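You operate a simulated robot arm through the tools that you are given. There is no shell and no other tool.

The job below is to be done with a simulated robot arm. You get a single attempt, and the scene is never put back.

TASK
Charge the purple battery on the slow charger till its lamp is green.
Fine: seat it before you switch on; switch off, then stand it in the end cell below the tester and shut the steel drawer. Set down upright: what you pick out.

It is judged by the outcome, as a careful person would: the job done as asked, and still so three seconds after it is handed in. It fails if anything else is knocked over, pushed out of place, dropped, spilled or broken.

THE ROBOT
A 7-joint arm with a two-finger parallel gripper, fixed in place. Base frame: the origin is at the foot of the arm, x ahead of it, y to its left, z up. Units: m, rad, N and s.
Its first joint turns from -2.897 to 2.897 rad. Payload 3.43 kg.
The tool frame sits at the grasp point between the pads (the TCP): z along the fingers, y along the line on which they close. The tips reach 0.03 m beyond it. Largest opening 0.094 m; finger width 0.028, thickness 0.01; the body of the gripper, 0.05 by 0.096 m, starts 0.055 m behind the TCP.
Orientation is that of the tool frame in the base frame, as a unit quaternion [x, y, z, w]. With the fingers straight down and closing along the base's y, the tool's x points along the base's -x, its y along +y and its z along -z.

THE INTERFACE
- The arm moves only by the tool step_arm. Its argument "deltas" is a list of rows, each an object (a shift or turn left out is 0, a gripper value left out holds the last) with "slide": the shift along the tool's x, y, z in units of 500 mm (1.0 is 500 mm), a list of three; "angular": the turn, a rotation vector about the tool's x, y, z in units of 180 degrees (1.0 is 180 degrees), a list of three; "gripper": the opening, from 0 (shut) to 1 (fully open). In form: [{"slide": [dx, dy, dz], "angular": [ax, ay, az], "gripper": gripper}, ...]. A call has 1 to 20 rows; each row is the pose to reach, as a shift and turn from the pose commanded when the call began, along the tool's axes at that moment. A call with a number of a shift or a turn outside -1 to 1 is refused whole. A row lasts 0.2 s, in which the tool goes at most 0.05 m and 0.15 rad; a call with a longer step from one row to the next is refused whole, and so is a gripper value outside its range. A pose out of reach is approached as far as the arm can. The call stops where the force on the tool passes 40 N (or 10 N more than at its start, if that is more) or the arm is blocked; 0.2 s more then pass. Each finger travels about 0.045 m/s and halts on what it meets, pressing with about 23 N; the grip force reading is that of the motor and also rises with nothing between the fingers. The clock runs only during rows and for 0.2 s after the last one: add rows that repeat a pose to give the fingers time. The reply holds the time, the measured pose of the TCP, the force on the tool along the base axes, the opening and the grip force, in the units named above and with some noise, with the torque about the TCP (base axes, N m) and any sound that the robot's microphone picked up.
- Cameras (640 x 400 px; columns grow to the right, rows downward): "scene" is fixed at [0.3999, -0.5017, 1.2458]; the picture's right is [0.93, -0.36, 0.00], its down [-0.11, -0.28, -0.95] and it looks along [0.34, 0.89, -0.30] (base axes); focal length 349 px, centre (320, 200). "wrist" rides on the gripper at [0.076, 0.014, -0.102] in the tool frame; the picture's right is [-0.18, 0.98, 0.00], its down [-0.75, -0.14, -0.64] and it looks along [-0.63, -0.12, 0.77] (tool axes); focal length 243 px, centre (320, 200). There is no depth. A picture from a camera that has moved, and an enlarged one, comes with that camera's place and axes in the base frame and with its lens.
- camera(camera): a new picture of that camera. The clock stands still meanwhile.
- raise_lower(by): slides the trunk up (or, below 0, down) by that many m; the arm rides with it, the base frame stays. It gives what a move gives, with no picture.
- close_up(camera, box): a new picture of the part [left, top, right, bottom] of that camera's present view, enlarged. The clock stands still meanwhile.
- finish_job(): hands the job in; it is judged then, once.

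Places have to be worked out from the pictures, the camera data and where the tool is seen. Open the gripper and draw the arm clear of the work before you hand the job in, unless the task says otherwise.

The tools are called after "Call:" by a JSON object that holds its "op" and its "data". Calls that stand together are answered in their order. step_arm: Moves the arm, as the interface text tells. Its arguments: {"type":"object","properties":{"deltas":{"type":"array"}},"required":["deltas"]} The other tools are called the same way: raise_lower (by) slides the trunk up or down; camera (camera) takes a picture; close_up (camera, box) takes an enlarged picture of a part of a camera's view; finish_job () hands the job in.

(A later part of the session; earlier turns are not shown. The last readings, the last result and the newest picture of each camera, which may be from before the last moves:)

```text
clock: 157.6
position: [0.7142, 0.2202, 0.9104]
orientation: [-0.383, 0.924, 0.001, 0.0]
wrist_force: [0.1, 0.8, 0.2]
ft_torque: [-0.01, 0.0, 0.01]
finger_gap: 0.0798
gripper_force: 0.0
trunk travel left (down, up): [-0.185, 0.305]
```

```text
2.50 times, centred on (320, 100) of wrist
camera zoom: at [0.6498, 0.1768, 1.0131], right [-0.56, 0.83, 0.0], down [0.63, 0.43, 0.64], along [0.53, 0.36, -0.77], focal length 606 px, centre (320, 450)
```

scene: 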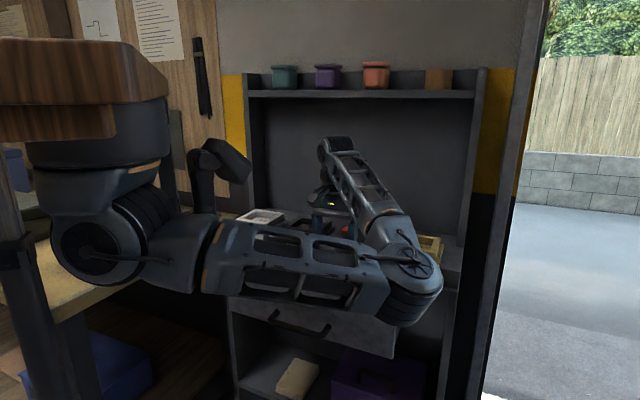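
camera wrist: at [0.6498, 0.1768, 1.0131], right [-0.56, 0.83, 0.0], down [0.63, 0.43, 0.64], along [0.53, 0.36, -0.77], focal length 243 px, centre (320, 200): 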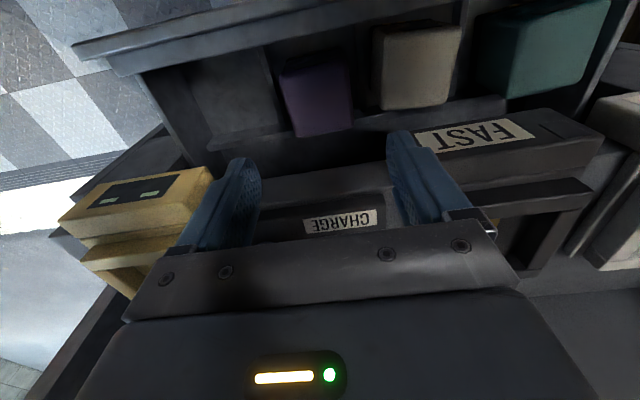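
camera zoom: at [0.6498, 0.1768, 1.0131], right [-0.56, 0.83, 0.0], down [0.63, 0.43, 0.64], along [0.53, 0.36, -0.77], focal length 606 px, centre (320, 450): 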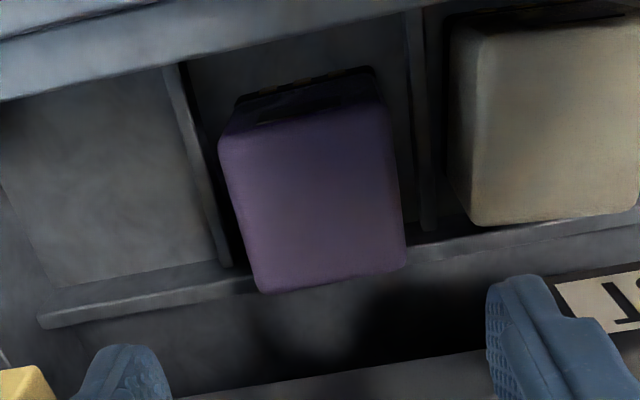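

I can now see a dark base with gold contacts on the block: it is the real battery. Alignment is right (u 0.350, n 0.662). Lowering around it.

Call:
{"op": "raise_lower", "data": {"by": -0.1}}

Call:
{"op": "step_arm", "data": {"deltas": [{"slide": [0, 0, 0.03]}, {"slide": [0, 0, 0.06]}, {"slide": [0, 0, 0.09]}, {"slide": [0, 0, 0.09]}]}}

Call:
{"op": "camera", "data": {"camera": "wrist"}}

Call:
{"op": "camera", "data": {"camera": "scene"}}

```text
clock: 158.9
position: [0.7144, 0.2197, 0.8111]
orientation: [-0.383, 0.924, 0.002, 0.0]
wrist_force: [-1.1, -0.5, -1.0]
ft_torque: [-0.03, 0.03, 0.01]
finger_gap: 0.08
gripper_force: 0.1
trunk travel left (down, up): [-0.085, 0.405]
```

```text
clock: 159.9
position: [0.7156, 0.2202, 0.7644]
orientation: [-0.383, 0.924, 0.0, 0.0]
wrist_force: [0.2, 0.3, -0.2]
ft_torque: [0.04, 0.02, 0.01]
finger_gap: 0.0799
gripper_force: 0.0
trunk travel left (down, up): [-0.085, 0.405]
```

```text
taken
camera wrist: at [0.6507, 0.1763, 0.8674], right [-0.56, 0.83, 0.0], down [0.63, 0.43, 0.64], along [0.53, 0.36, -0.77], focal length 243 px, centre (320, 200)
```

wrist: 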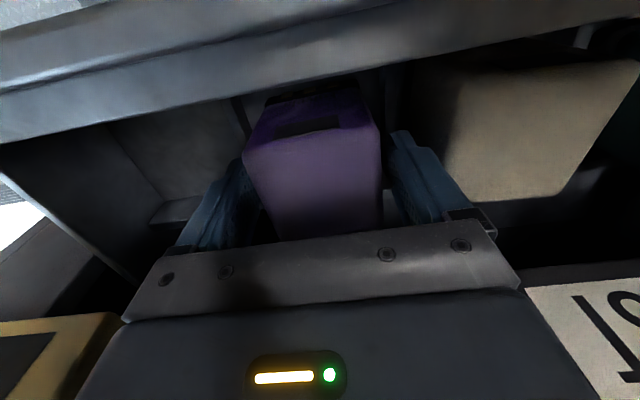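

```text
taken
```

scene: 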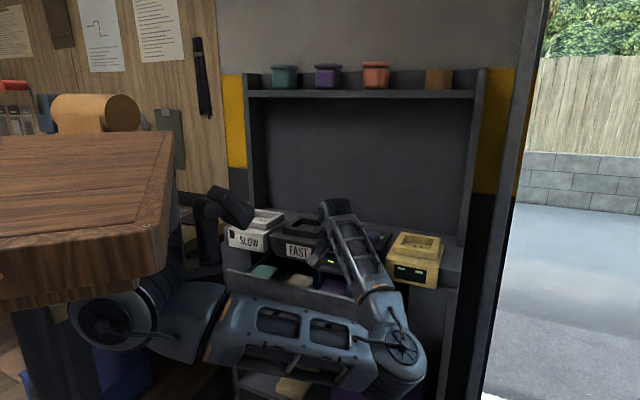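

Fingers straddle the battery with no contact. Closing.

Call:
{"op": "step_arm", "data": {"deltas": [{"gripper": 0}, {"gripper": 0}, {"gripper": 0}, {"gripper": 0}, {"gripper": 0}]}}

Call:
{"op": "camera", "data": {"camera": "wrist"}}

```text
clock: 161.1
position: [0.7158, 0.219, 0.7644]
orientation: [-0.382, 0.924, 0.0, 0.0]
wrist_force: [-0.3, -0.4, 0.2]
ft_torque: [-0.03, 0.01, 0.0]
finger_gap: 0.0706
gripper_force: 22.5
trunk travel left (down, up): [-0.085, 0.405]
```

```text
taken
camera wrist: at [0.6507, 0.1763, 0.8675], right [-0.56, 0.83, 0.0], down [0.63, 0.43, 0.64], along [0.53, 0.36, -0.77], focal length 243 px, centre (320, 200)
```

wrist: 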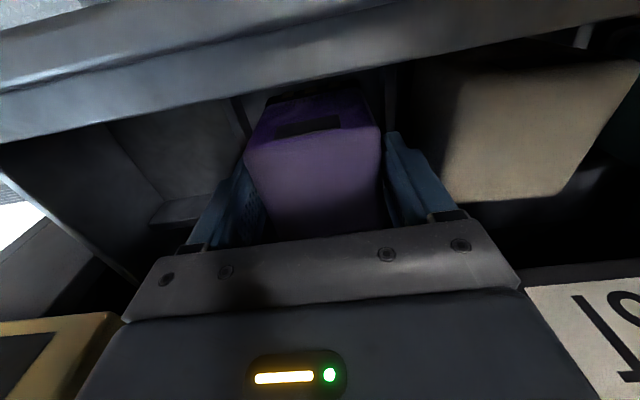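

Gripped at 0.0706. Lifting straight up with the trunk.

Call:
{"op": "raise_lower", "data": {"by": 0.1}}

Call:
{"op": "camera", "data": {"camera": "wrist"}}

Call:
{"op": "raise_lower", "data": {"by": 0.2}}

Call:
{"op": "camera", "data": {"camera": "wrist"}}

Call:
{"op": "camera", "data": {"camera": "scene"}}

```text
clock: 162.4
position: [0.7159, 0.2206, 0.8642]
orientation: [-0.382, 0.924, 0.001, -0.001]
wrist_force: [0.8, -0.1, -4.5]
ft_torque: [0.05, 0.0, 0.0]
finger_gap: 0.0706
gripper_force: 22.9
trunk travel left (down, up): [-0.185, 0.305]
```

```text
taken
camera wrist: at [0.6508, 0.1764, 0.9675], right [-0.56, 0.83, 0.0], down [0.63, 0.43, 0.64], along [0.53, 0.36, -0.77], focal length 243 px, centre (320, 200)
```

wrist: 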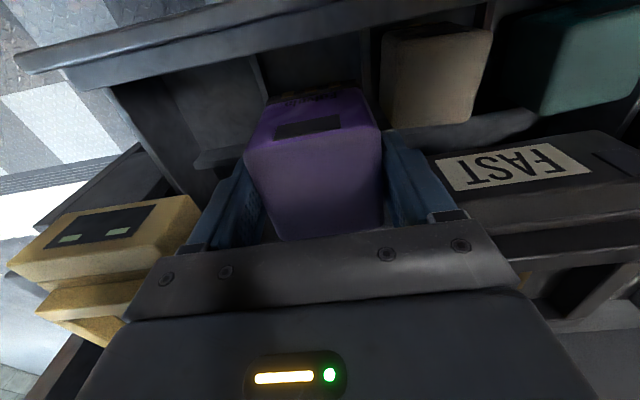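

```text
clock: 164.6
position: [0.716, 0.2196, 1.0651]
orientation: [-0.382, 0.924, 0.001, -0.001]
wrist_force: [-0.6, 0.6, -3.8]
ft_torque: [0.02, -0.01, -0.03]
finger_gap: 0.07
gripper_force: 23.3
trunk travel left (down, up): [-0.385, 0.105]
```

```text
taken
camera wrist: at [0.6508, 0.1764, 1.1674], right [-0.56, 0.83, 0.0], down [0.63, 0.43, 0.64], along [0.53, 0.36, -0.77], focal length 243 px, centre (320, 200)
```

wrist: 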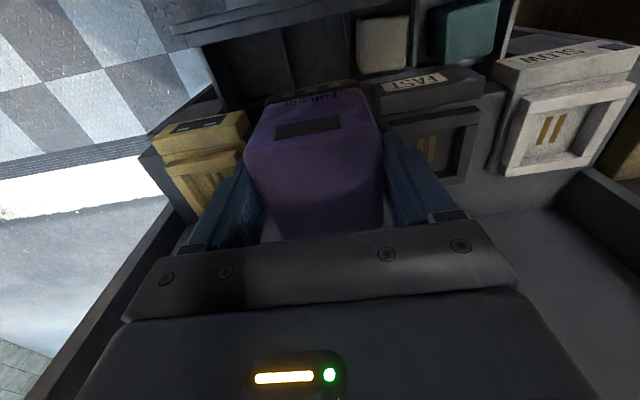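

```text
taken
```

scene: 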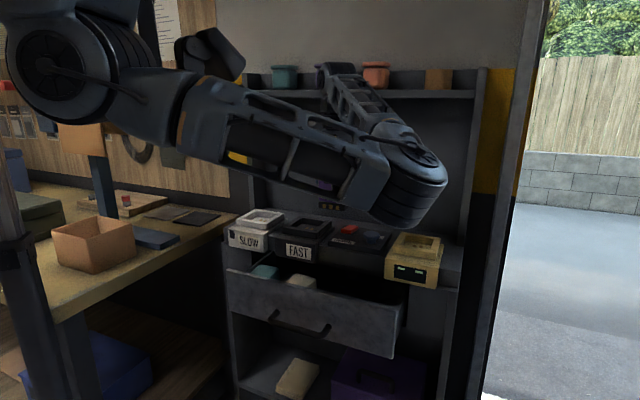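

The battery is out, with a label and gold contacts at its base. Measuring its length below the grip.

Call:
{"op": "close_up", "data": {"camera": "scene", "box": [280, 150, 400, 230]}}

Call:
{"op": "close_up", "data": {"camera": "wrist", "box": [220, 60, 420, 250]}}

```text
5.00 times, centred on (340, 190) of scene
camera zoom: at [0.3999, -0.5017, 1.2458], right [0.93, -0.36, 0.0], down [-0.11, -0.28, -0.95], along [0.34, 0.89, -0.3], focal length 1746 px, centre (220, 250)
```

zoom: 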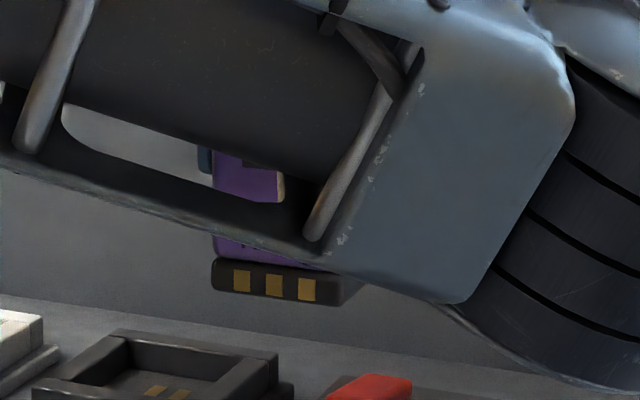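

```text
2.11 times, centred on (320, 155) of wrist
camera zoom: at [0.6508, 0.1764, 1.1674], right [-0.56, 0.83, 0.0], down [0.63, 0.43, 0.64], along [0.53, 0.36, -0.77], focal length 511 px, centre (320, 295)
```

zoom: 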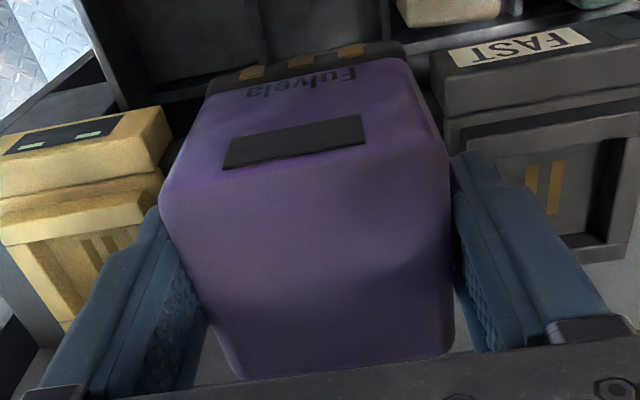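

Battery bottom is ~0.078 below the TCP. Now carrying it: up and forward to n≈0.73, then left to the SLOW charger as before.

Call:
{"op": "step_arm", "data": {"deltas": [{"slide": [-0.03, 0, -0.07]}, {"slide": [-0.07, 0.02, -0.14]}, {"slide": [-0.11, 0.06, -0.2]}, {"slide": [-0.137, 0.12, -0.25]}, {"slide": [-0.137, 0.21, -0.25]}, {"slide": [-0.137, 0.3, -0.25]}, {"slide": [-0.137, 0.39, -0.25]}, {"slide": [-0.137, 0.48, -0.25]}, {"slide": [-0.137, 0.55, -0.25]}, {"slide": [-0.137, 0.587, -0.25]}, {"slide": [-0.137, 0.587, -0.25]}]}}

Call:
{"op": "camera", "data": {"camera": "wrist"}}

Call:
{"op": "camera", "data": {"camera": "scene"}}

```text
clock: 167.0
position: [0.5582, 0.4753, 1.1911]
orientation: [-0.382, 0.924, 0.001, 0.0]
wrist_force: [0.2, 0.1, -3.5]
ft_torque: [0.02, -0.01, 0.01]
finger_gap: 0.0705
gripper_force: 23.4
trunk travel left (down, up): [-0.385, 0.105]
```

```text
taken
camera wrist: at [0.4932, 0.4317, 1.2938], right [-0.56, 0.83, 0.0], down [0.63, 0.43, 0.64], along [0.53, 0.36, -0.77], focal length 243 px, centre (320, 200)
```

wrist: 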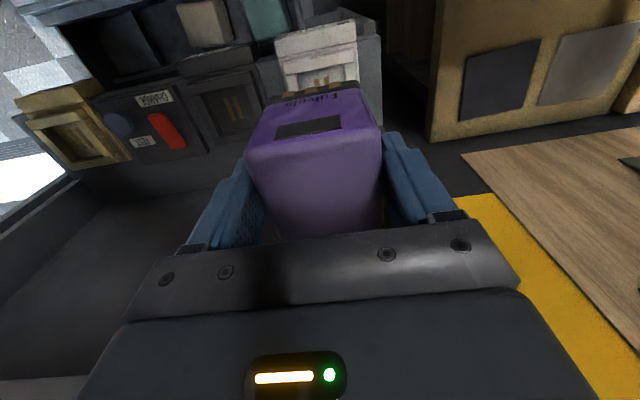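

```text
taken
```

scene: 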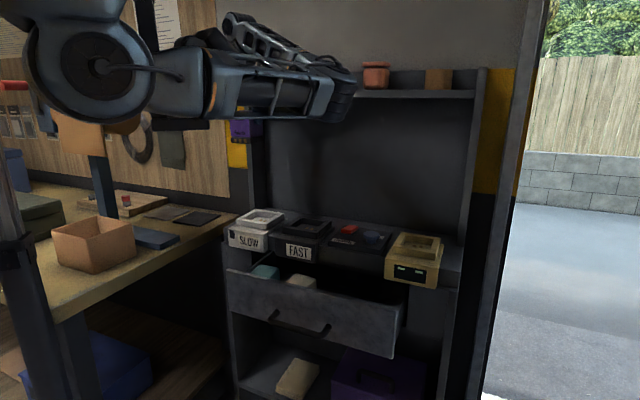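

Lowering the trunk 0.14 m and moving forward over the pocket.

Call:
{"op": "raise_lower", "data": {"by": -0.14}}

Call:
{"op": "step_arm", "data": {"deltas": [{"slide": [-0.04, 0.001, 0]}, {"slide": [-0.08, 0.002, 0]}, {"slide": [-0.08, 0.002, 0]}]}}

Call:
{"op": "raise_lower", "data": {"by": -0.06}}

Call:
{"op": "camera", "data": {"camera": "wrist"}}

Call:
{"op": "close_up", "data": {"camera": "wrist", "box": [200, 0, 440, 150]}}

Call:
{"op": "camera", "data": {"camera": "scene"}}

```text
clock: 168.7
position: [0.5584, 0.4748, 1.0509]
orientation: [-0.383, 0.924, 0.001, 0.0]
wrist_force: [-0.2, 0.6, -3.4]
ft_torque: [-0.01, 0.02, -0.01]
finger_gap: 0.0703
gripper_force: 22.8
trunk travel left (down, up): [-0.245, 0.245]
```

```text
clock: 169.5
position: [0.5851, 0.5041, 1.0511]
orientation: [-0.383, 0.924, 0.001, -0.001]
wrist_force: [0.1, -0.3, -2.9]
ft_torque: [0.02, -0.01, 0.0]
finger_gap: 0.0704
gripper_force: 22.5
trunk travel left (down, up): [-0.245, 0.245]
```

```text
clock: 170.5
position: [0.5857, 0.5041, 0.9911]
orientation: [-0.382, 0.924, 0.001, -0.001]
wrist_force: [0.2, -0.3, -3.2]
ft_torque: [-0.01, 0.0, 0.0]
finger_gap: 0.0704
gripper_force: 22.6
trunk travel left (down, up): [-0.185, 0.305]
```

```text
taken
camera wrist: at [0.5211, 0.4604, 1.0936], right [-0.56, 0.83, 0.0], down [0.63, 0.43, 0.64], along [0.53, 0.36, -0.77], focal length 243 px, centre (320, 200)
```

wrist: 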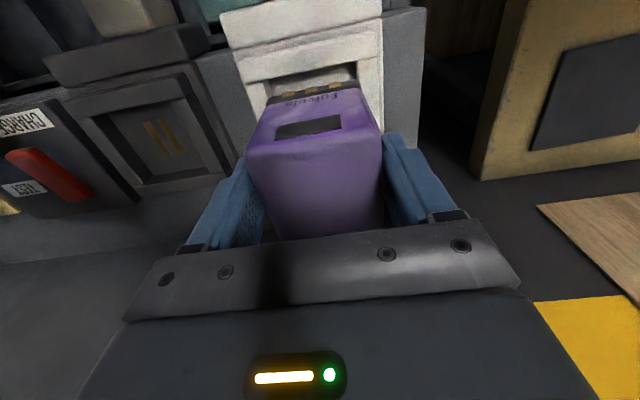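

```text
2.67 times, centred on (320, 75) of wrist
camera zoom: at [0.5211, 0.4604, 1.0936], right [-0.56, 0.83, 0.0], down [0.63, 0.43, 0.64], along [0.53, 0.36, -0.77], focal length 647 px, centre (320, 533)
```

zoom: 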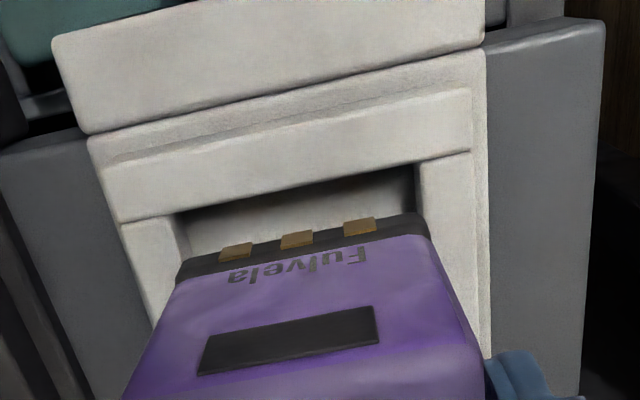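

```text
taken
```

scene: 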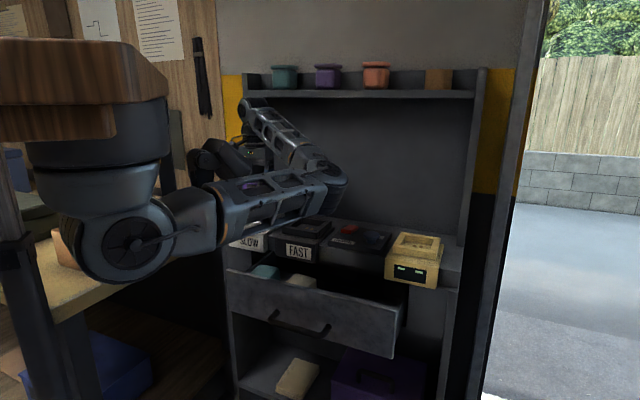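

Battery base vs pocket: lateral difference ~1 mm, front gap ~4 mm of ~5.5 ideal. Small corrections and lowering to just above the rim for another check.

Call:
{"op": "step_arm", "data": {"deltas": [{"slide": [-0.003, -0.002, 0]}, {"slide": [-0.003, -0.002, 0.025]}, {"slide": [-0.003, -0.002, 0.052]}, {"slide": [-0.003, -0.002, 0.052]}]}}

Call:
{"op": "close_up", "data": {"camera": "wrist", "box": [200, 0, 440, 150]}}

```text
clock: 171.5
position: [0.588, 0.5043, 0.9647]
orientation: [-0.382, 0.924, 0.001, 0.0]
wrist_force: [0.8, -0.3, -3.6]
ft_torque: [0.0, 0.01, -0.02]
finger_gap: 0.0701
gripper_force: 23.2
trunk travel left (down, up): [-0.185, 0.305]
```

```text
2.67 times, centred on (320, 75) of wrist
camera zoom: at [0.5235, 0.4609, 1.068], right [-0.56, 0.83, 0.0], down [0.63, 0.43, 0.64], along [0.53, 0.36, -0.77], focal length 647 px, centre (320, 533)
```

zoom: 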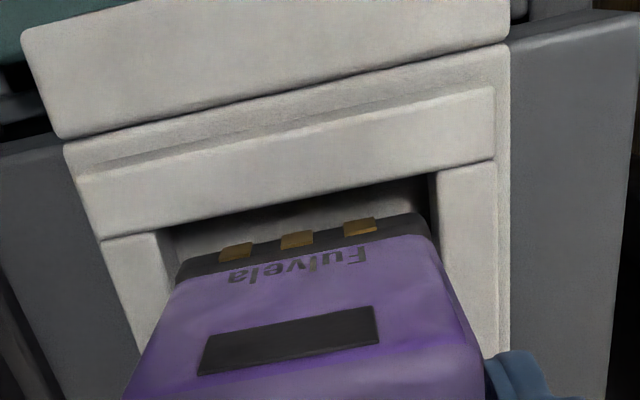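

Well centred on all sides. Descending slowly to seat it.

Call:
{"op": "step_arm", "data": {"deltas": [{"slide": [0, 0, 0.01]}, {"slide": [0, 0, 0.02]}, {"slide": [0, 0, 0.03]}, {"slide": [0, 0, 0.038]}, {"slide": [0, 0, 0.044]}, {"slide": [0, 0, 0.05]}, {"slide": [0, 0, 0.056]}, {"slide": [0, 0, 0.06]}]}}

Call:
{"op": "close_up", "data": {"camera": "wrist", "box": [200, 0, 440, 150]}}

```text
clock: 173.3
position: [0.5872, 0.5034, 0.9366]
orientation: [-0.382, 0.924, 0.001, 0.0]
wrist_force: [-0.7, 2.4, 18.9]
ft_torque: [-0.05, 0.0, 0.01]
finger_gap: 0.0705
gripper_force: 23.3
trunk travel left (down, up): [-0.185, 0.305]
```

```text
2.67 times, centred on (320, 75) of wrist
camera zoom: at [0.5229, 0.4598, 1.0388], right [-0.56, 0.83, 0.0], down [0.63, 0.43, 0.64], along [0.53, 0.37, -0.77], focal length 647 px, centre (320, 533)
```

zoom: 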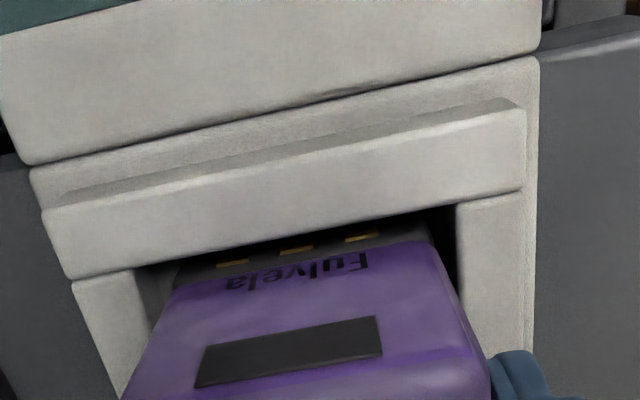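

Contact at z=0.9366 exactly as predicted, base partly below the rim: seated. Relaxing and releasing.

Call:
{"op": "step_arm", "data": {"deltas": [{"slide": [0, 0, -0.004]}, {"slide": [0, 0, -0.004], "gripper": 0.95}, {"slide": [0, 0, -0.004], "gripper": 0.95}, {"slide": [0, 0, -0.004], "gripper": 0.95}]}}

Call:
{"op": "camera", "data": {"camera": "wrist"}}

Call:
{"op": "raise_lower", "data": {"by": 0.15}}

Call:
{"op": "camera", "data": {"camera": "wrist"}}

Call:
{"op": "close_up", "data": {"camera": "scene", "box": [210, 170, 410, 290]}}

```text
clock: 174.3
position: [0.5881, 0.5042, 0.9373]
orientation: [-0.382, 0.924, 0.001, -0.001]
wrist_force: [-0.4, 0.4, -0.6]
ft_torque: [0.03, 0.0, 0.01]
finger_gap: 0.0893
gripper_force: 0.1
trunk travel left (down, up): [-0.185, 0.305]
```

```text
taken
camera wrist: at [0.523, 0.4602, 1.0397], right [-0.56, 0.83, 0.0], down [0.63, 0.43, 0.64], along [0.53, 0.36, -0.77], focal length 243 px, centre (320, 200)
```

wrist: 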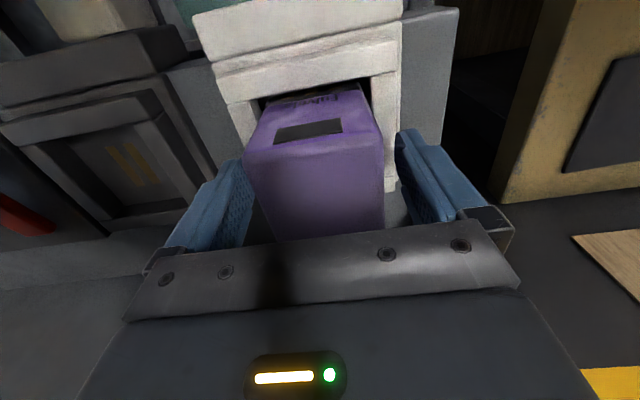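

```text
clock: 176.0
position: [0.5863, 0.5035, 1.0871]
orientation: [-0.383, 0.924, 0.0, 0.0]
wrist_force: [0.0, -0.8, -0.2]
ft_torque: [0.02, 0.02, 0.05]
finger_gap: 0.0893
gripper_force: 0.1
trunk travel left (down, up): [-0.335, 0.155]
```

```text
taken
camera wrist: at [0.523, 0.4602, 1.1897], right [-0.56, 0.83, 0.0], down [0.63, 0.43, 0.64], along [0.53, 0.36, -0.77], focal length 243 px, centre (320, 200)
```

wrist: 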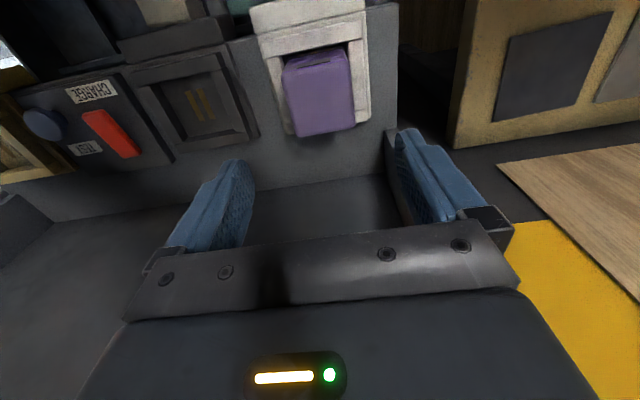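

```text
3.20 times, centred on (310, 230) of scene
camera zoom: at [0.3999, -0.5017, 1.2458], right [0.93, -0.36, 0.0], down [-0.11, -0.28, -0.95], along [0.34, 0.89, -0.3], focal length 1118 px, centre (352, 104)
```

zoom: 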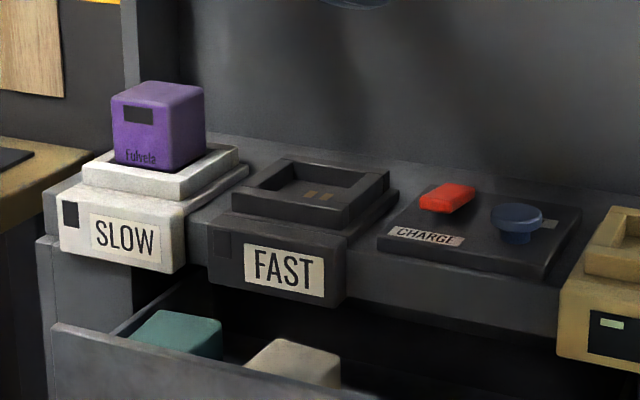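

Battery seated upright, label to the front. Now close the fingers and go to the CHARGE rocker's raised front end.

Call:
{"op": "step_arm", "data": {"deltas": [{"slide": [0.003, -0.08, 0], "gripper": 0}, {"slide": [0.006, -0.165, 0]}, {"slide": [0.01, -0.25, 0]}, {"slide": [0.014, -0.335, 0]}, {"slide": [0.018, -0.42, 0]}, {"slide": [0.021, -0.505, 0]}, {"slide": [0.023, -0.573, 0]}, {"slide": [0.023, -0.573, 0]}]}}

Call:
{"op": "raise_lower", "data": {"by": -0.1}}

Call:
{"op": "close_up", "data": {"camera": "wrist", "box": [220, 30, 420, 205]}}

Call:
{"op": "camera", "data": {"camera": "scene"}}

```text
clock: 177.8
position: [0.7836, 0.2923, 1.0885]
orientation: [-0.383, 0.924, 0.001, 0.0]
wrist_force: [-0.1, 0.3, 0.0]
ft_torque: [-0.02, -0.01, 0.01]
finger_gap: 0.0003
gripper_force: 23.0
trunk travel left (down, up): [-0.335, 0.155]
```

```text
clock: 179.2
position: [0.7834, 0.2925, 0.9889]
orientation: [-0.383, 0.924, 0.0, 0.0]
wrist_force: [-0.2, -0.4, -0.6]
ft_torque: [0.01, -0.01, 0.01]
finger_gap: 0.0
gripper_force: 23.4
trunk travel left (down, up): [-0.235, 0.255]
```

```text
2.29 times, centred on (320, 118) of wrist
camera zoom: at [0.7181, 0.2488, 1.0915], right [-0.56, 0.83, 0.0], down [0.63, 0.43, 0.64], along [0.53, 0.36, -0.77], focal length 555 px, centre (320, 389)
```

zoom: 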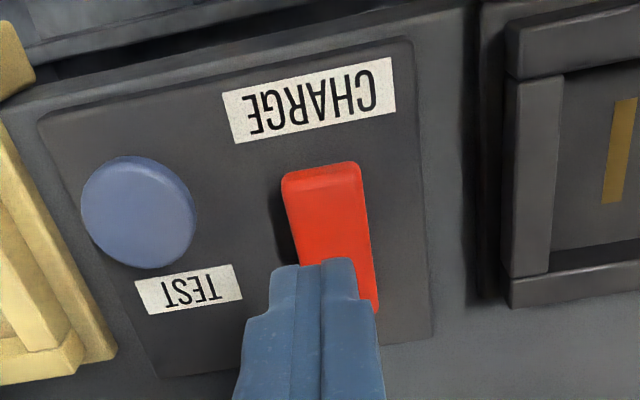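

```text
taken
```

scene: 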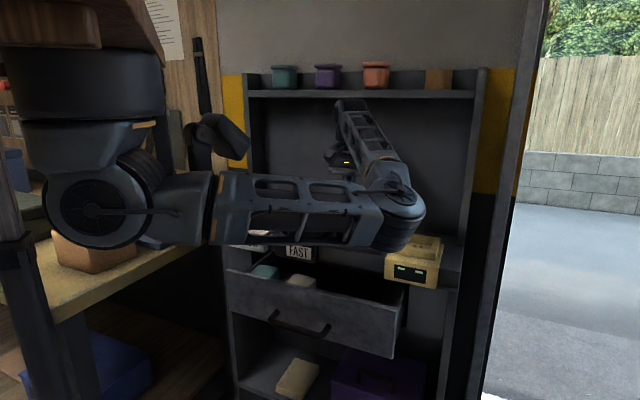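

Aligned over the rocker's front half as the first time; pressing slowly.

Call:
{"op": "step_arm", "data": {"deltas": [{"slide": [0.006, 0.006, 0.05]}, {"slide": [0.006, 0.006, 0.1]}, {"slide": [0.006, 0.006, 0.125]}, {"slide": [0.006, 0.006, 0.137]}, {"slide": [0.006, 0.006, 0.143]}, {"slide": [0.006, 0.006, 0.149]}, {"slide": [0.006, 0.006, 0.155]}, {"slide": [0.006, 0.006, 0.161]}, {"slide": [0.006, 0.006, 0.167]}]}}

Call:
{"op": "step_arm", "data": {"deltas": [{"slide": [0, 0, -0.06]}, {"slide": [0.03, 0, -0.12]}, {"slide": [0.08, 0, -0.18]}, {"slide": [0.12, 0, -0.22]}]}}

Call:
{"op": "raise_lower", "data": {"by": 0.16}}

Call:
{"op": "close_up", "data": {"camera": "scene", "box": [210, 170, 410, 290]}}

Call:
{"op": "camera", "data": {"camera": "scene"}}

```text
clock: 180.9
position: [0.7789, 0.294, 0.9151]
orientation: [-0.383, 0.924, 0.003, 0.005]
wrist_force: [-7.3, -3.6, 19.2]
ft_torque: [0.05, 0.03, 0.11]
finger_gap: 0.0
gripper_force: 23.1
trunk travel left (down, up): [-0.235, 0.255]
stopped in row 8: the force on the tool passed its limit at 44 N (the readings are from after the stop); the commanded pose is now the measured one
```

```text
clock: 181.9
position: [0.7352, 0.2495, 1.0244]
orientation: [-0.383, 0.924, 0.002, 0.002]
wrist_force: [0.0, -0.1, 0.0]
ft_torque: [0.0, 0.04, -0.02]
finger_gap: 0.0
gripper_force: 23.2
trunk travel left (down, up): [-0.235, 0.255]
```

```text
clock: 183.8
position: [0.7354, 0.2497, 1.1847]
orientation: [-0.383, 0.924, 0.002, 0.003]
wrist_force: [0.0, 0.5, 0.6]
ft_torque: [-0.01, 0.03, 0.01]
finger_gap: 0.0
gripper_force: 22.6
trunk travel left (down, up): [-0.395, 0.095]
```

```text
3.20 times, centred on (310, 230) of scene
camera zoom: at [0.3999, -0.5017, 1.2458], right [0.93, -0.36, 0.0], down [-0.11, -0.28, -0.95], along [0.34, 0.89, -0.3], focal length 1118 px, centre (352, 104)
```

zoom: 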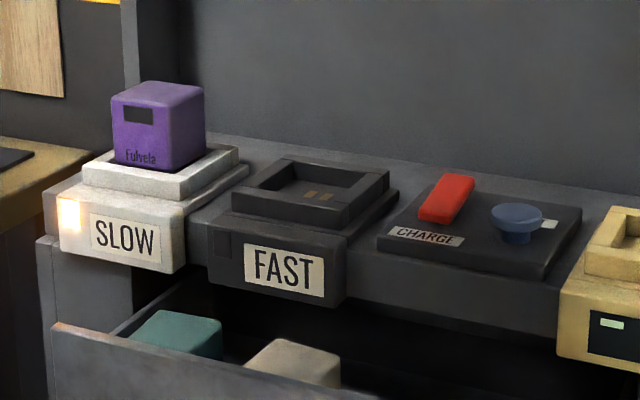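

```text
taken
```

scene: 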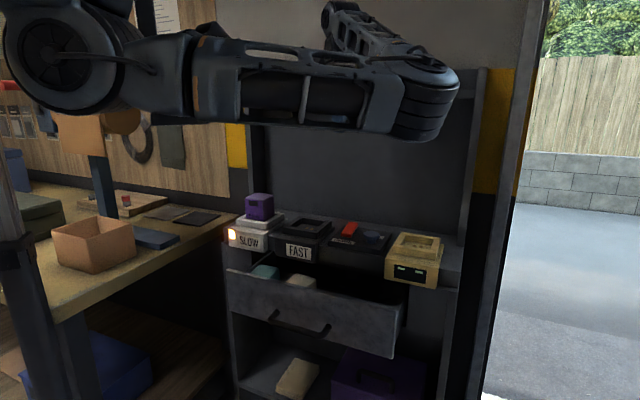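

The SLOW lamp glows amber: it is charging. While waiting, I tilt the tool 25° for the later switch-off press.

Call:
{"op": "step_arm", "data": {"deltas": [{"angular": [0, -0.035, 0]}, {"angular": [0, -0.07, 0]}, {"angular": [0, -0.105, 0]}, {"angular": [0, -0.139, 0]}, {"angular": [0, -0.139, 0]}, {"angular": [0, -0.139, 0]}, {"angular": [0, -0.139, 0]}, {"angular": [0, -0.139, 0]}, {"angular": [0, -0.139, 0]}, {"angular": [0, -0.139, 0]}, {"angular": [0, -0.139, 0]}, {"angular": [0, -0.139, 0]}, {"angular": [0, -0.139, 0]}, {"angular": [0, -0.139, 0]}, {"angular": [0, -0.139, 0]}, {"angular": [0, -0.139, 0]}]}}

Call:
{"op": "close_up", "data": {"camera": "scene", "box": [210, 170, 410, 290]}}

```text
clock: 187.2
position: [0.7354, 0.2494, 1.184]
orientation: [-0.373, 0.901, 0.086, 0.203]
wrist_force: [1.0, 0.4, -1.0]
ft_torque: [0.02, 0.01, 0.04]
finger_gap: 0.0001
gripper_force: 23.0
trunk travel left (down, up): [-0.395, 0.095]
```

```text
3.20 times, centred on (310, 230) of scene
camera zoom: at [0.3999, -0.5017, 1.2458], right [0.93, -0.36, 0.0], down [-0.11, -0.28, -0.95], along [0.34, 0.89, -0.3], focal length 1118 px, centre (352, 104)
```

zoom: 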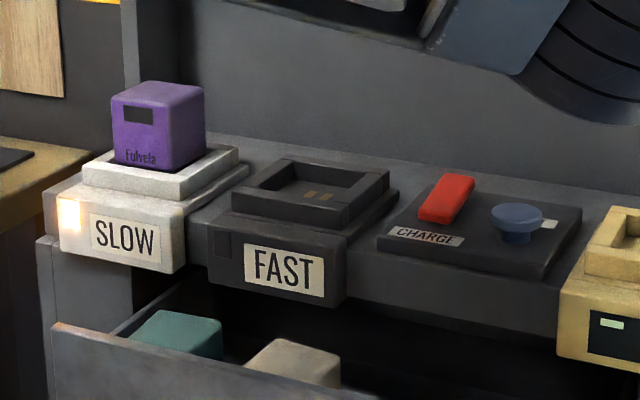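

Still amber. Waiting with checks every ~4 s.

Call:
{"op": "step_arm", "data": {"deltas": [{"gripper": 0}, {"gripper": 0}, {"gripper": 0}, {"gripper": 0}, {"gripper": 0}, {"gripper": 0}, {"gripper": 0}, {"gripper": 0}, {"gripper": 0}, {"gripper": 0}, {"gripper": 0}, {"gripper": 0}, {"gripper": 0}, {"gripper": 0}, {"gripper": 0}, {"gripper": 0}, {"gripper": 0}, {"gripper": 0}]}}

Call:
{"op": "close_up", "data": {"camera": "scene", "box": [210, 190, 290, 250]}}

```text
clock: 190.9
position: [0.7358, 0.249, 1.1855]
orientation: [-0.372, 0.902, 0.084, 0.202]
wrist_force: [-0.2, -0.2, -0.2]
ft_torque: [0.05, 0.0, -0.01]
finger_gap: 0.0
gripper_force: 22.5
trunk travel left (down, up): [-0.395, 0.095]
```

```text
6.67 times, centred on (250, 220) of scene
camera zoom: at [0.3999, -0.5017, 1.2458], right [0.93, -0.36, 0.0], down [-0.11, -0.28, -0.95], along [0.34, 0.89, -0.3], focal length 2328 px, centre (787, 67)
```

zoom: 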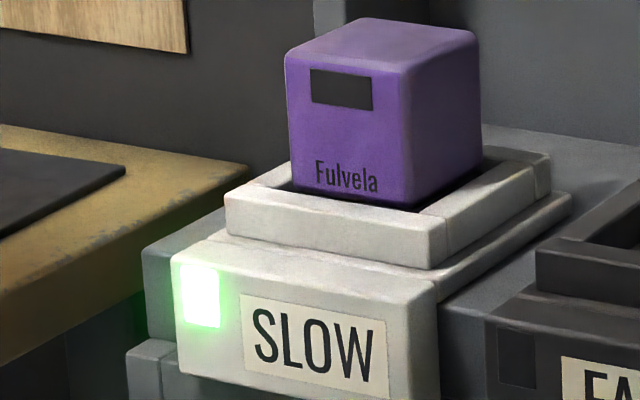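

Green! Switching off now: lower the trunk, move the tilted tip forward over the rocker's raised back end.

Call:
{"op": "raise_lower", "data": {"by": -0.2}}

Call:
{"op": "step_arm", "data": {"deltas": [{"slide": [-0.08, 0, 0.037]}, {"slide": [-0.15, 0, 0.07]}, {"slide": [-0.183, 0, 0.085]}, {"slide": [-0.183, 0, 0.085]}]}}

Call:
{"op": "camera", "data": {"camera": "wrist"}}

Call:
{"op": "camera", "data": {"camera": "scene"}}

```text
clock: 193.1
position: [0.7356, 0.2504, 0.9851]
orientation: [-0.372, 0.902, 0.084, 0.203]
wrist_force: [1.2, -0.3, -1.1]
ft_torque: [0.0, 0.01, -0.01]
finger_gap: 0.0
gripper_force: 23.1
trunk travel left (down, up): [-0.195, 0.295]
```

```text
clock: 194.1
position: [0.8082, 0.3204, 0.9862]
orientation: [-0.373, 0.902, 0.085, 0.202]
wrist_force: [0.0, 0.8, 0.2]
ft_torque: [0.04, 0.0, 0.01]
finger_gap: 0.0004
gripper_force: 22.7
trunk travel left (down, up): [-0.195, 0.295]
```

```text
taken
camera wrist: at [0.7179, 0.2508, 1.0463], right [-0.58, 0.81, 0.08], down [0.39, 0.18, 0.9], along [0.72, 0.55, -0.42], focal length 243 px, centre (320, 200)
```

wrist: 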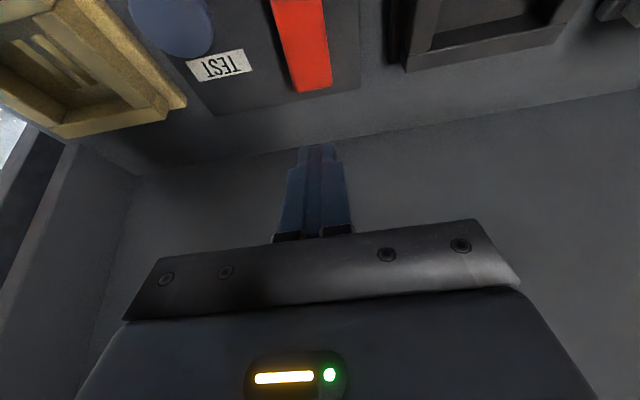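

```text
taken
```

scene: 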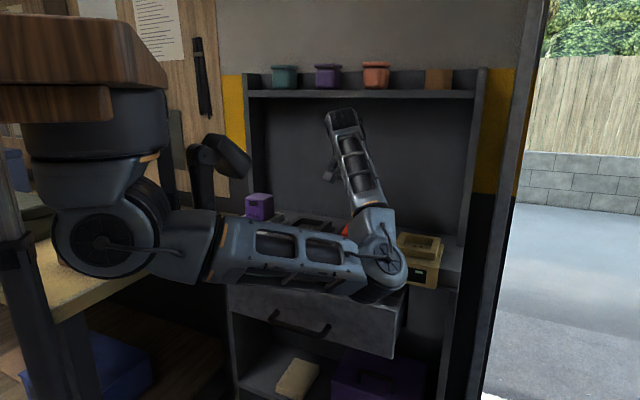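

Tip at n≈0.81 above the back end. Lowering and pressing in small steps.

Call:
{"op": "step_arm", "data": {"deltas": [{"slide": [0.025, 0, 0.054]}, {"slide": [0.048, 0, 0.103]}, {"slide": [0.053, 0, 0.114]}, {"slide": [0.0555, 0, 0.1194]}, {"slide": [0.058, 0, 0.1248]}, {"slide": [0.0605, 0, 0.1303]}, {"slide": [0.063, 0, 0.1357]}, {"slide": [0.0655, 0, 0.1411]}, {"slide": [0.068, 0, 0.1466]}]}}

Call:
{"op": "step_arm", "data": {"deltas": [{"slide": [-0.025, 0, -0.054]}, {"slide": [-0.051, 0, -0.109]}, {"slide": [0.03, 0, -0.147]}, {"slide": [0.11, 0, -0.184], "angular": [0, 0.03, 0]}, {"slide": [0.148, 0, -0.201], "angular": [0, 0.07, 0]}, {"slide": [0.148, 0, -0.201], "angular": [0, 0.11, 0]}, {"slide": [0.148, 0, -0.201], "angular": [0, 0.139, 0]}, {"slide": [0.148, 0, -0.201], "angular": [0, 0.139, 0]}]}}

Call:
{"op": "raise_lower", "data": {"by": 0.2}}

Call:
{"op": "close_up", "data": {"camera": "scene", "box": [210, 170, 410, 290]}}

Call:
{"op": "camera", "data": {"camera": "scene"}}

```text
clock: 195.7
position: [0.8078, 0.3203, 0.9168]
orientation: [-0.373, 0.9, 0.087, 0.21]
wrist_force: [-1.5, 0.6, 15.4]
ft_torque: [0.06, 0.05, 0.12]
finger_gap: 0.0
gripper_force: 23.3
trunk travel left (down, up): [-0.195, 0.295]
stopped in row 7: the force on the tool passed its limit at 45 N (the readings are from after the stop); the commanded pose is now the measured one
```

```text
clock: 197.5
position: [0.7311, 0.242, 0.9733]
orientation: [-0.382, 0.924, 0.003, 0.007]
wrist_force: [0.3, 0.4, -0.2]
ft_torque: [0.02, -0.03, 0.01]
finger_gap: 0.0
gripper_force: 22.2
trunk travel left (down, up): [-0.195, 0.295]
```

```text
clock: 199.7
position: [0.7296, 0.2429, 1.1737]
orientation: [-0.382, 0.924, 0.002, 0.007]
wrist_force: [-0.1, 0.1, 0.5]
ft_torque: [0.01, 0.0, -0.01]
finger_gap: 0.0
gripper_force: 22.6
trunk travel left (down, up): [-0.395, 0.095]
```

```text
3.20 times, centred on (310, 230) of scene
camera zoom: at [0.3999, -0.5017, 1.2458], right [0.93, -0.36, 0.0], down [-0.11, -0.28, -0.95], along [0.34, 0.89, -0.3], focal length 1118 px, centre (352, 104)
```

zoom: 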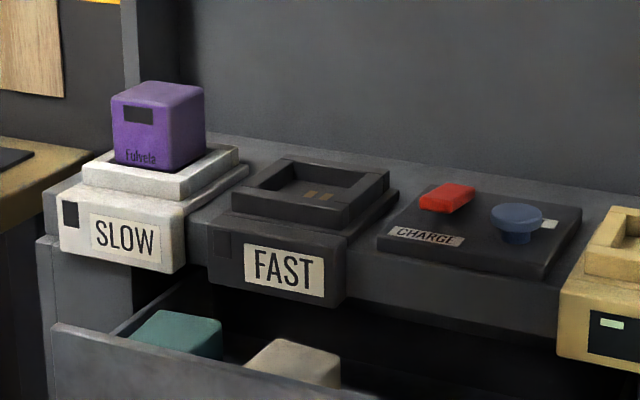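

```text
taken
```

scene: 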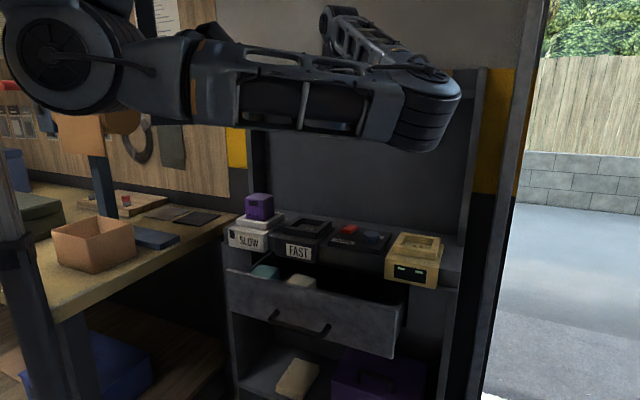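

Off, lamp dark. Returning over the battery with the gripper open.

Call:
{"op": "step_arm", "data": {"deltas": [{"slide": [-0.03, 0.06, 0], "angular": [0, 0.0045, 0], "gripper": 0.95}, {"slide": [-0.06, 0.14, 0], "angular": [0, 0.0045, 0]}, {"slide": [-0.085, 0.22, 0], "angular": [0, 0.0045, 0]}, {"slide": [-0.1, 0.31, 0], "angular": [0, 0.0045, 0]}, {"slide": [-0.12, 0.4, 0], "angular": [0, 0.0045, 0]}, {"slide": [-0.14, 0.49, 0], "angular": [0, 0.0045, 0]}, {"slide": [-0.166, 0.57, 0], "angular": [0, 0.0045, 0]}, {"slide": [-0.166, 0.57, 0], "angular": [0, 0.0045, 0]}]}}

Call:
{"op": "raise_lower", "data": {"by": -0.09}}

Call:
{"op": "camera", "data": {"camera": "wrist"}}

Call:
{"op": "close_up", "data": {"camera": "wrist", "box": [240, 20, 400, 160]}}

```text
clock: 201.5
position: [0.5843, 0.5036, 1.1723]
orientation: [-0.383, 0.924, 0.0, 0.001]
wrist_force: [-0.1, 0.4, -0.8]
ft_torque: [-0.02, -0.02, 0.0]
finger_gap: 0.0892
gripper_force: 0.0
trunk travel left (down, up): [-0.395, 0.095]
```

```text
clock: 202.7
position: [0.5855, 0.5044, 1.0822]
orientation: [-0.383, 0.924, 0.001, 0.0]
wrist_force: [0.1, -0.1, -0.9]
ft_torque: [0.01, 0.01, -0.01]
finger_gap: 0.0891
gripper_force: 0.1
trunk travel left (down, up): [-0.305, 0.185]
```

```text
taken
camera wrist: at [0.5209, 0.4596, 1.1852], right [-0.56, 0.83, 0.0], down [0.63, 0.43, 0.64], along [0.53, 0.36, -0.77], focal length 243 px, centre (320, 200)
```

wrist: 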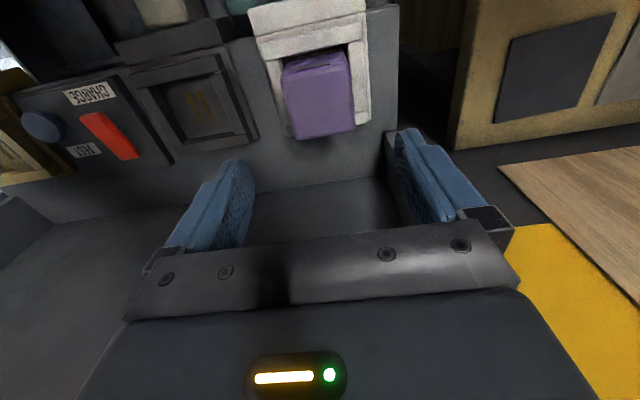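

```text
2.86 times, centred on (320, 90) of wrist
camera zoom: at [0.5209, 0.4596, 1.1852], right [-0.56, 0.83, 0.0], down [0.63, 0.43, 0.64], along [0.53, 0.36, -0.77], focal length 693 px, centre (320, 514)
```

zoom: 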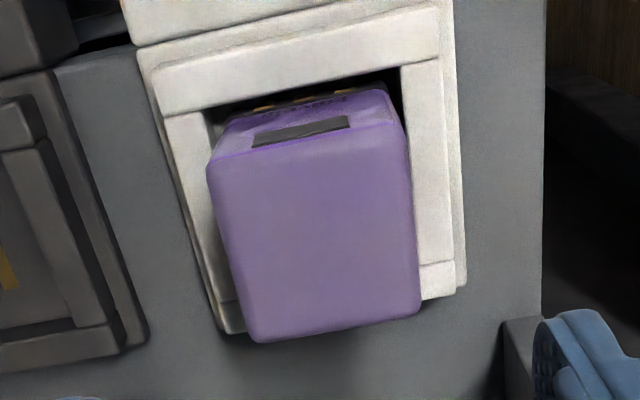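

Aligned within 2 mm of the release pose. Correcting, lowering 0.145 m and gripping.

Call:
{"op": "step_arm", "data": {"deltas": [{"slide": [-0.002, -0.003, 0]}, {"slide": [-0.002, -0.003, 0]}]}}

Call:
{"op": "raise_lower", "data": {"by": -0.145}}

Call:
{"op": "step_arm", "data": {"deltas": [{"gripper": 0}, {"gripper": 0}, {"gripper": 0}, {"gripper": 0}, {"gripper": 0}]}}

Call:
{"op": "camera", "data": {"camera": "wrist"}}

```text
clock: 203.3
position: [0.588, 0.5028, 1.0832]
orientation: [-0.383, 0.924, 0.0, 0.0]
wrist_force: [-0.5, 0.6, 0.1]
ft_torque: [-0.01, 0.02, 0.0]
finger_gap: 0.0894
gripper_force: 0.1
trunk travel left (down, up): [-0.305, 0.185]
```

```text
clock: 205.0
position: [0.5863, 0.5046, 0.9368]
orientation: [-0.382, 0.924, 0.0, 0.0]
wrist_force: [0.6, 0.3, 0.2]
ft_torque: [-0.02, -0.06, -0.01]
finger_gap: 0.0891
gripper_force: 0.0
trunk travel left (down, up): [-0.16, 0.33]
```

```text
clock: 206.2
position: [0.5878, 0.5033, 0.937]
orientation: [-0.383, 0.924, 0.0, 0.0]
wrist_force: [-0.1, 1.2, 0.8]
ft_torque: [0.11, 0.11, -0.03]
finger_gap: 0.0705
gripper_force: 23.1
trunk travel left (down, up): [-0.16, 0.33]
```

```text
taken
camera wrist: at [0.5228, 0.459, 1.0403], right [-0.56, 0.83, 0.0], down [0.63, 0.43, 0.64], along [0.53, 0.36, -0.77], focal length 243 px, centre (320, 200)
```

wrist: 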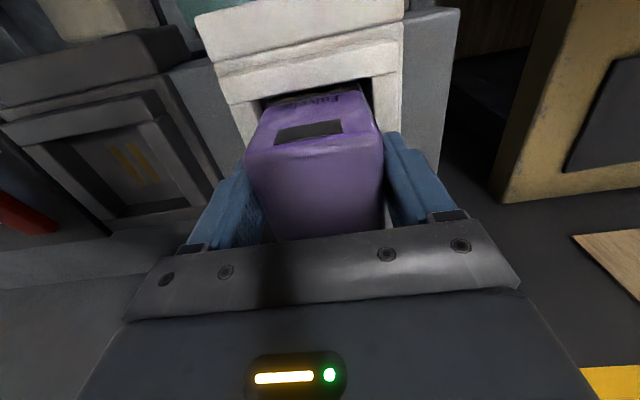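

Gripped. Lifting by trunk, backing off, and viewing.

Call:
{"op": "raise_lower", "data": {"by": 0.2}}

Call:
{"op": "step_arm", "data": {"deltas": [{"slide": [0.04, 0, 0]}, {"slide": [0.08, 0, 0]}, {"slide": [0.08, -0.08, 0]}, {"slide": [0.08, -0.17, 0]}, {"slide": [0.08, -0.26, 0]}, {"slide": [0.08, -0.35, 0]}, {"slide": [0.08, -0.44, 0]}, {"slide": [0.09, -0.53, 0]}, {"slide": [0.12, -0.61, 0]}, {"slide": [0.15, -0.69, 0]}, {"slide": [0.19, -0.76, 0]}, {"slide": [0.243, -0.786, 0]}, {"slide": [0.243, -0.786, 0]}]}}

Call:
{"op": "camera", "data": {"camera": "wrist"}}

Call:
{"op": "camera", "data": {"camera": "scene"}}

```text
clock: 208.4
position: [0.5885, 0.5027, 1.1376]
orientation: [-0.383, 0.924, 0.0, 0.001]
wrist_force: [0.3, 0.2, -3.6]
ft_torque: [-0.04, 0.03, -0.01]
finger_gap: 0.0702
gripper_force: 22.6
trunk travel left (down, up): [-0.36, 0.13]
```

```text
clock: 211.2
position: [0.7778, 0.1375, 1.1368]
orientation: [-0.383, 0.924, 0.0, 0.001]
wrist_force: [0.4, 0.4, -2.9]
ft_torque: [0.01, 0.01, 0.0]
finger_gap: 0.0702
gripper_force: 23.1
trunk travel left (down, up): [-0.36, 0.13]
```

```text
taken
camera wrist: at [0.7141, 0.0934, 1.2397], right [-0.56, 0.83, 0.0], down [0.63, 0.43, 0.64], along [0.53, 0.36, -0.77], focal length 243 px, centre (320, 200)
```

wrist: 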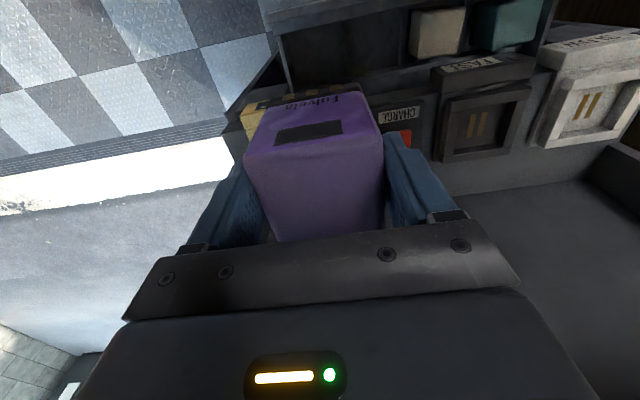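

```text
taken
```

scene: 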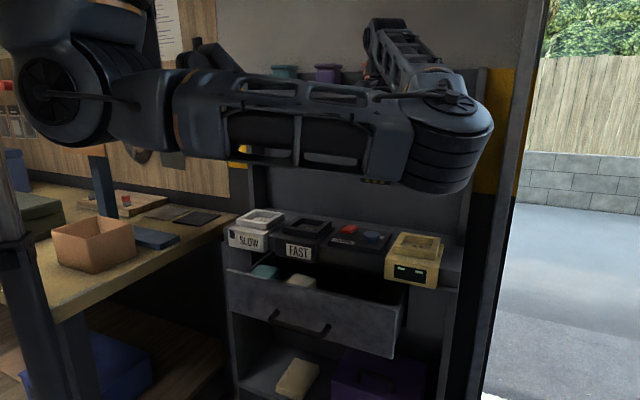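

Over the end cell at n≈0.647,u≈0.453. Lowering the trunk 0.2 m and checking the view.

Call:
{"op": "raise_lower", "data": {"by": -0.2}}

Call:
{"op": "camera", "data": {"camera": "wrist"}}

Call:
{"op": "close_up", "data": {"camera": "wrist", "box": [130, 0, 450, 200]}}

Call:
{"op": "camera", "data": {"camera": "scene"}}

```text
clock: 213.4
position: [0.7791, 0.1377, 0.9371]
orientation: [-0.383, 0.924, 0.0, 0.001]
wrist_force: [0.2, -0.2, -2.3]
ft_torque: [-0.01, -0.02, 0.0]
finger_gap: 0.0702
gripper_force: 22.9
trunk travel left (down, up): [-0.16, 0.33]
```

```text
taken
camera wrist: at [0.7141, 0.0939, 1.0398], right [-0.56, 0.83, 0.0], down [0.63, 0.43, 0.64], along [0.53, 0.36, -0.77], focal length 243 px, centre (320, 200)
```

wrist: 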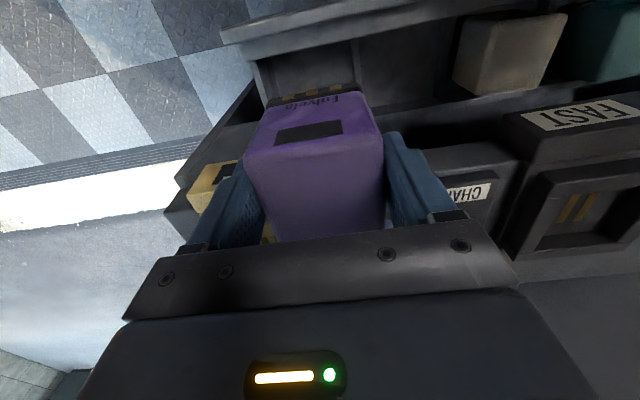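

```text
2.00 times, centred on (290, 100) of wrist
camera zoom: at [0.7141, 0.0939, 1.0398], right [-0.56, 0.83, 0.0], down [0.63, 0.43, 0.64], along [0.53, 0.36, -0.77], focal length 485 px, centre (380, 400)
```

zoom: 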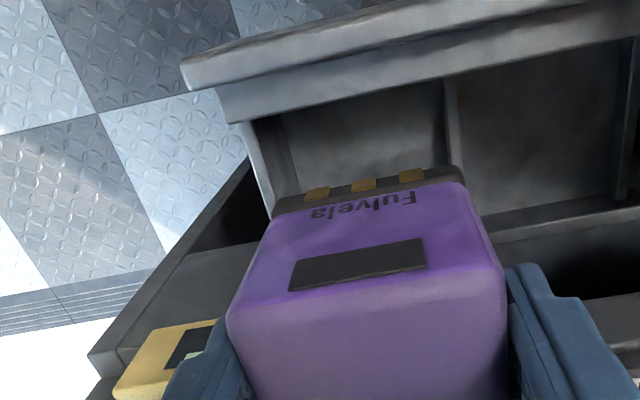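

```text
taken
```

scene: 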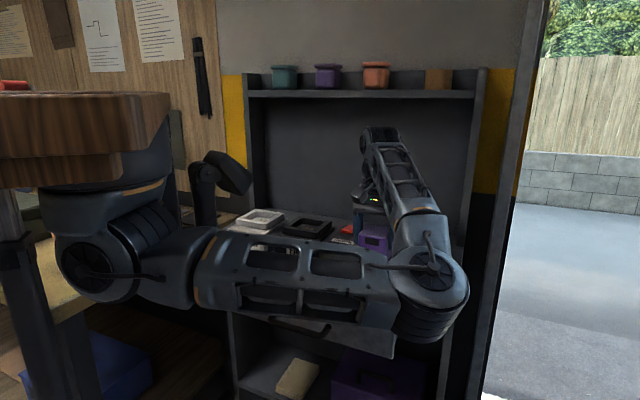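

Battery base spans u 0.419–0.488 inside the cell (0.411–0.509), front gap fine. Shift 4 mm back and lower into the cell.

Call:
{"op": "step_arm", "data": {"deltas": [{"slide": [0.008, 0, 0]}, {"slide": [0.008, 0, 0]}]}}

Call:
{"op": "raise_lower", "data": {"by": -0.1}}

Call:
{"op": "camera", "data": {"camera": "wrist"}}

Call:
{"op": "camera", "data": {"camera": "scene"}}

```text
clock: 214.0
position: [0.7759, 0.1343, 0.9372]
orientation: [-0.383, 0.924, 0.0, 0.0]
wrist_force: [-0.4, 0.4, -3.8]
ft_torque: [-0.01, 0.02, 0.0]
finger_gap: 0.0701
gripper_force: 22.8
trunk travel left (down, up): [-0.16, 0.33]
```

```text
clock: 215.3
position: [0.7756, 0.1349, 0.8372]
orientation: [-0.383, 0.924, 0.0, 0.001]
wrist_force: [-0.4, 0.6, -2.8]
ft_torque: [-0.01, 0.01, 0.03]
finger_gap: 0.0703
gripper_force: 23.4
trunk travel left (down, up): [-0.06, 0.43]
```

```text
taken
camera wrist: at [0.7112, 0.091, 0.9399], right [-0.56, 0.83, 0.0], down [0.63, 0.43, 0.64], along [0.53, 0.36, -0.77], focal length 243 px, centre (320, 200)
```

wrist: 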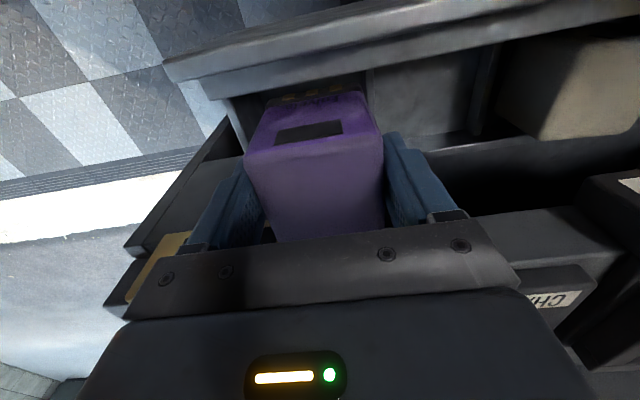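

```text
taken
```

scene: 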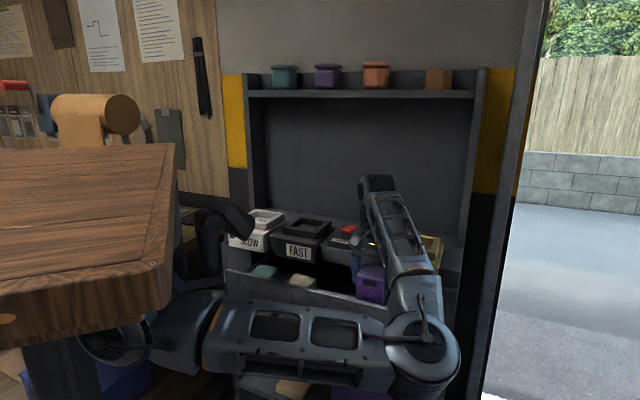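

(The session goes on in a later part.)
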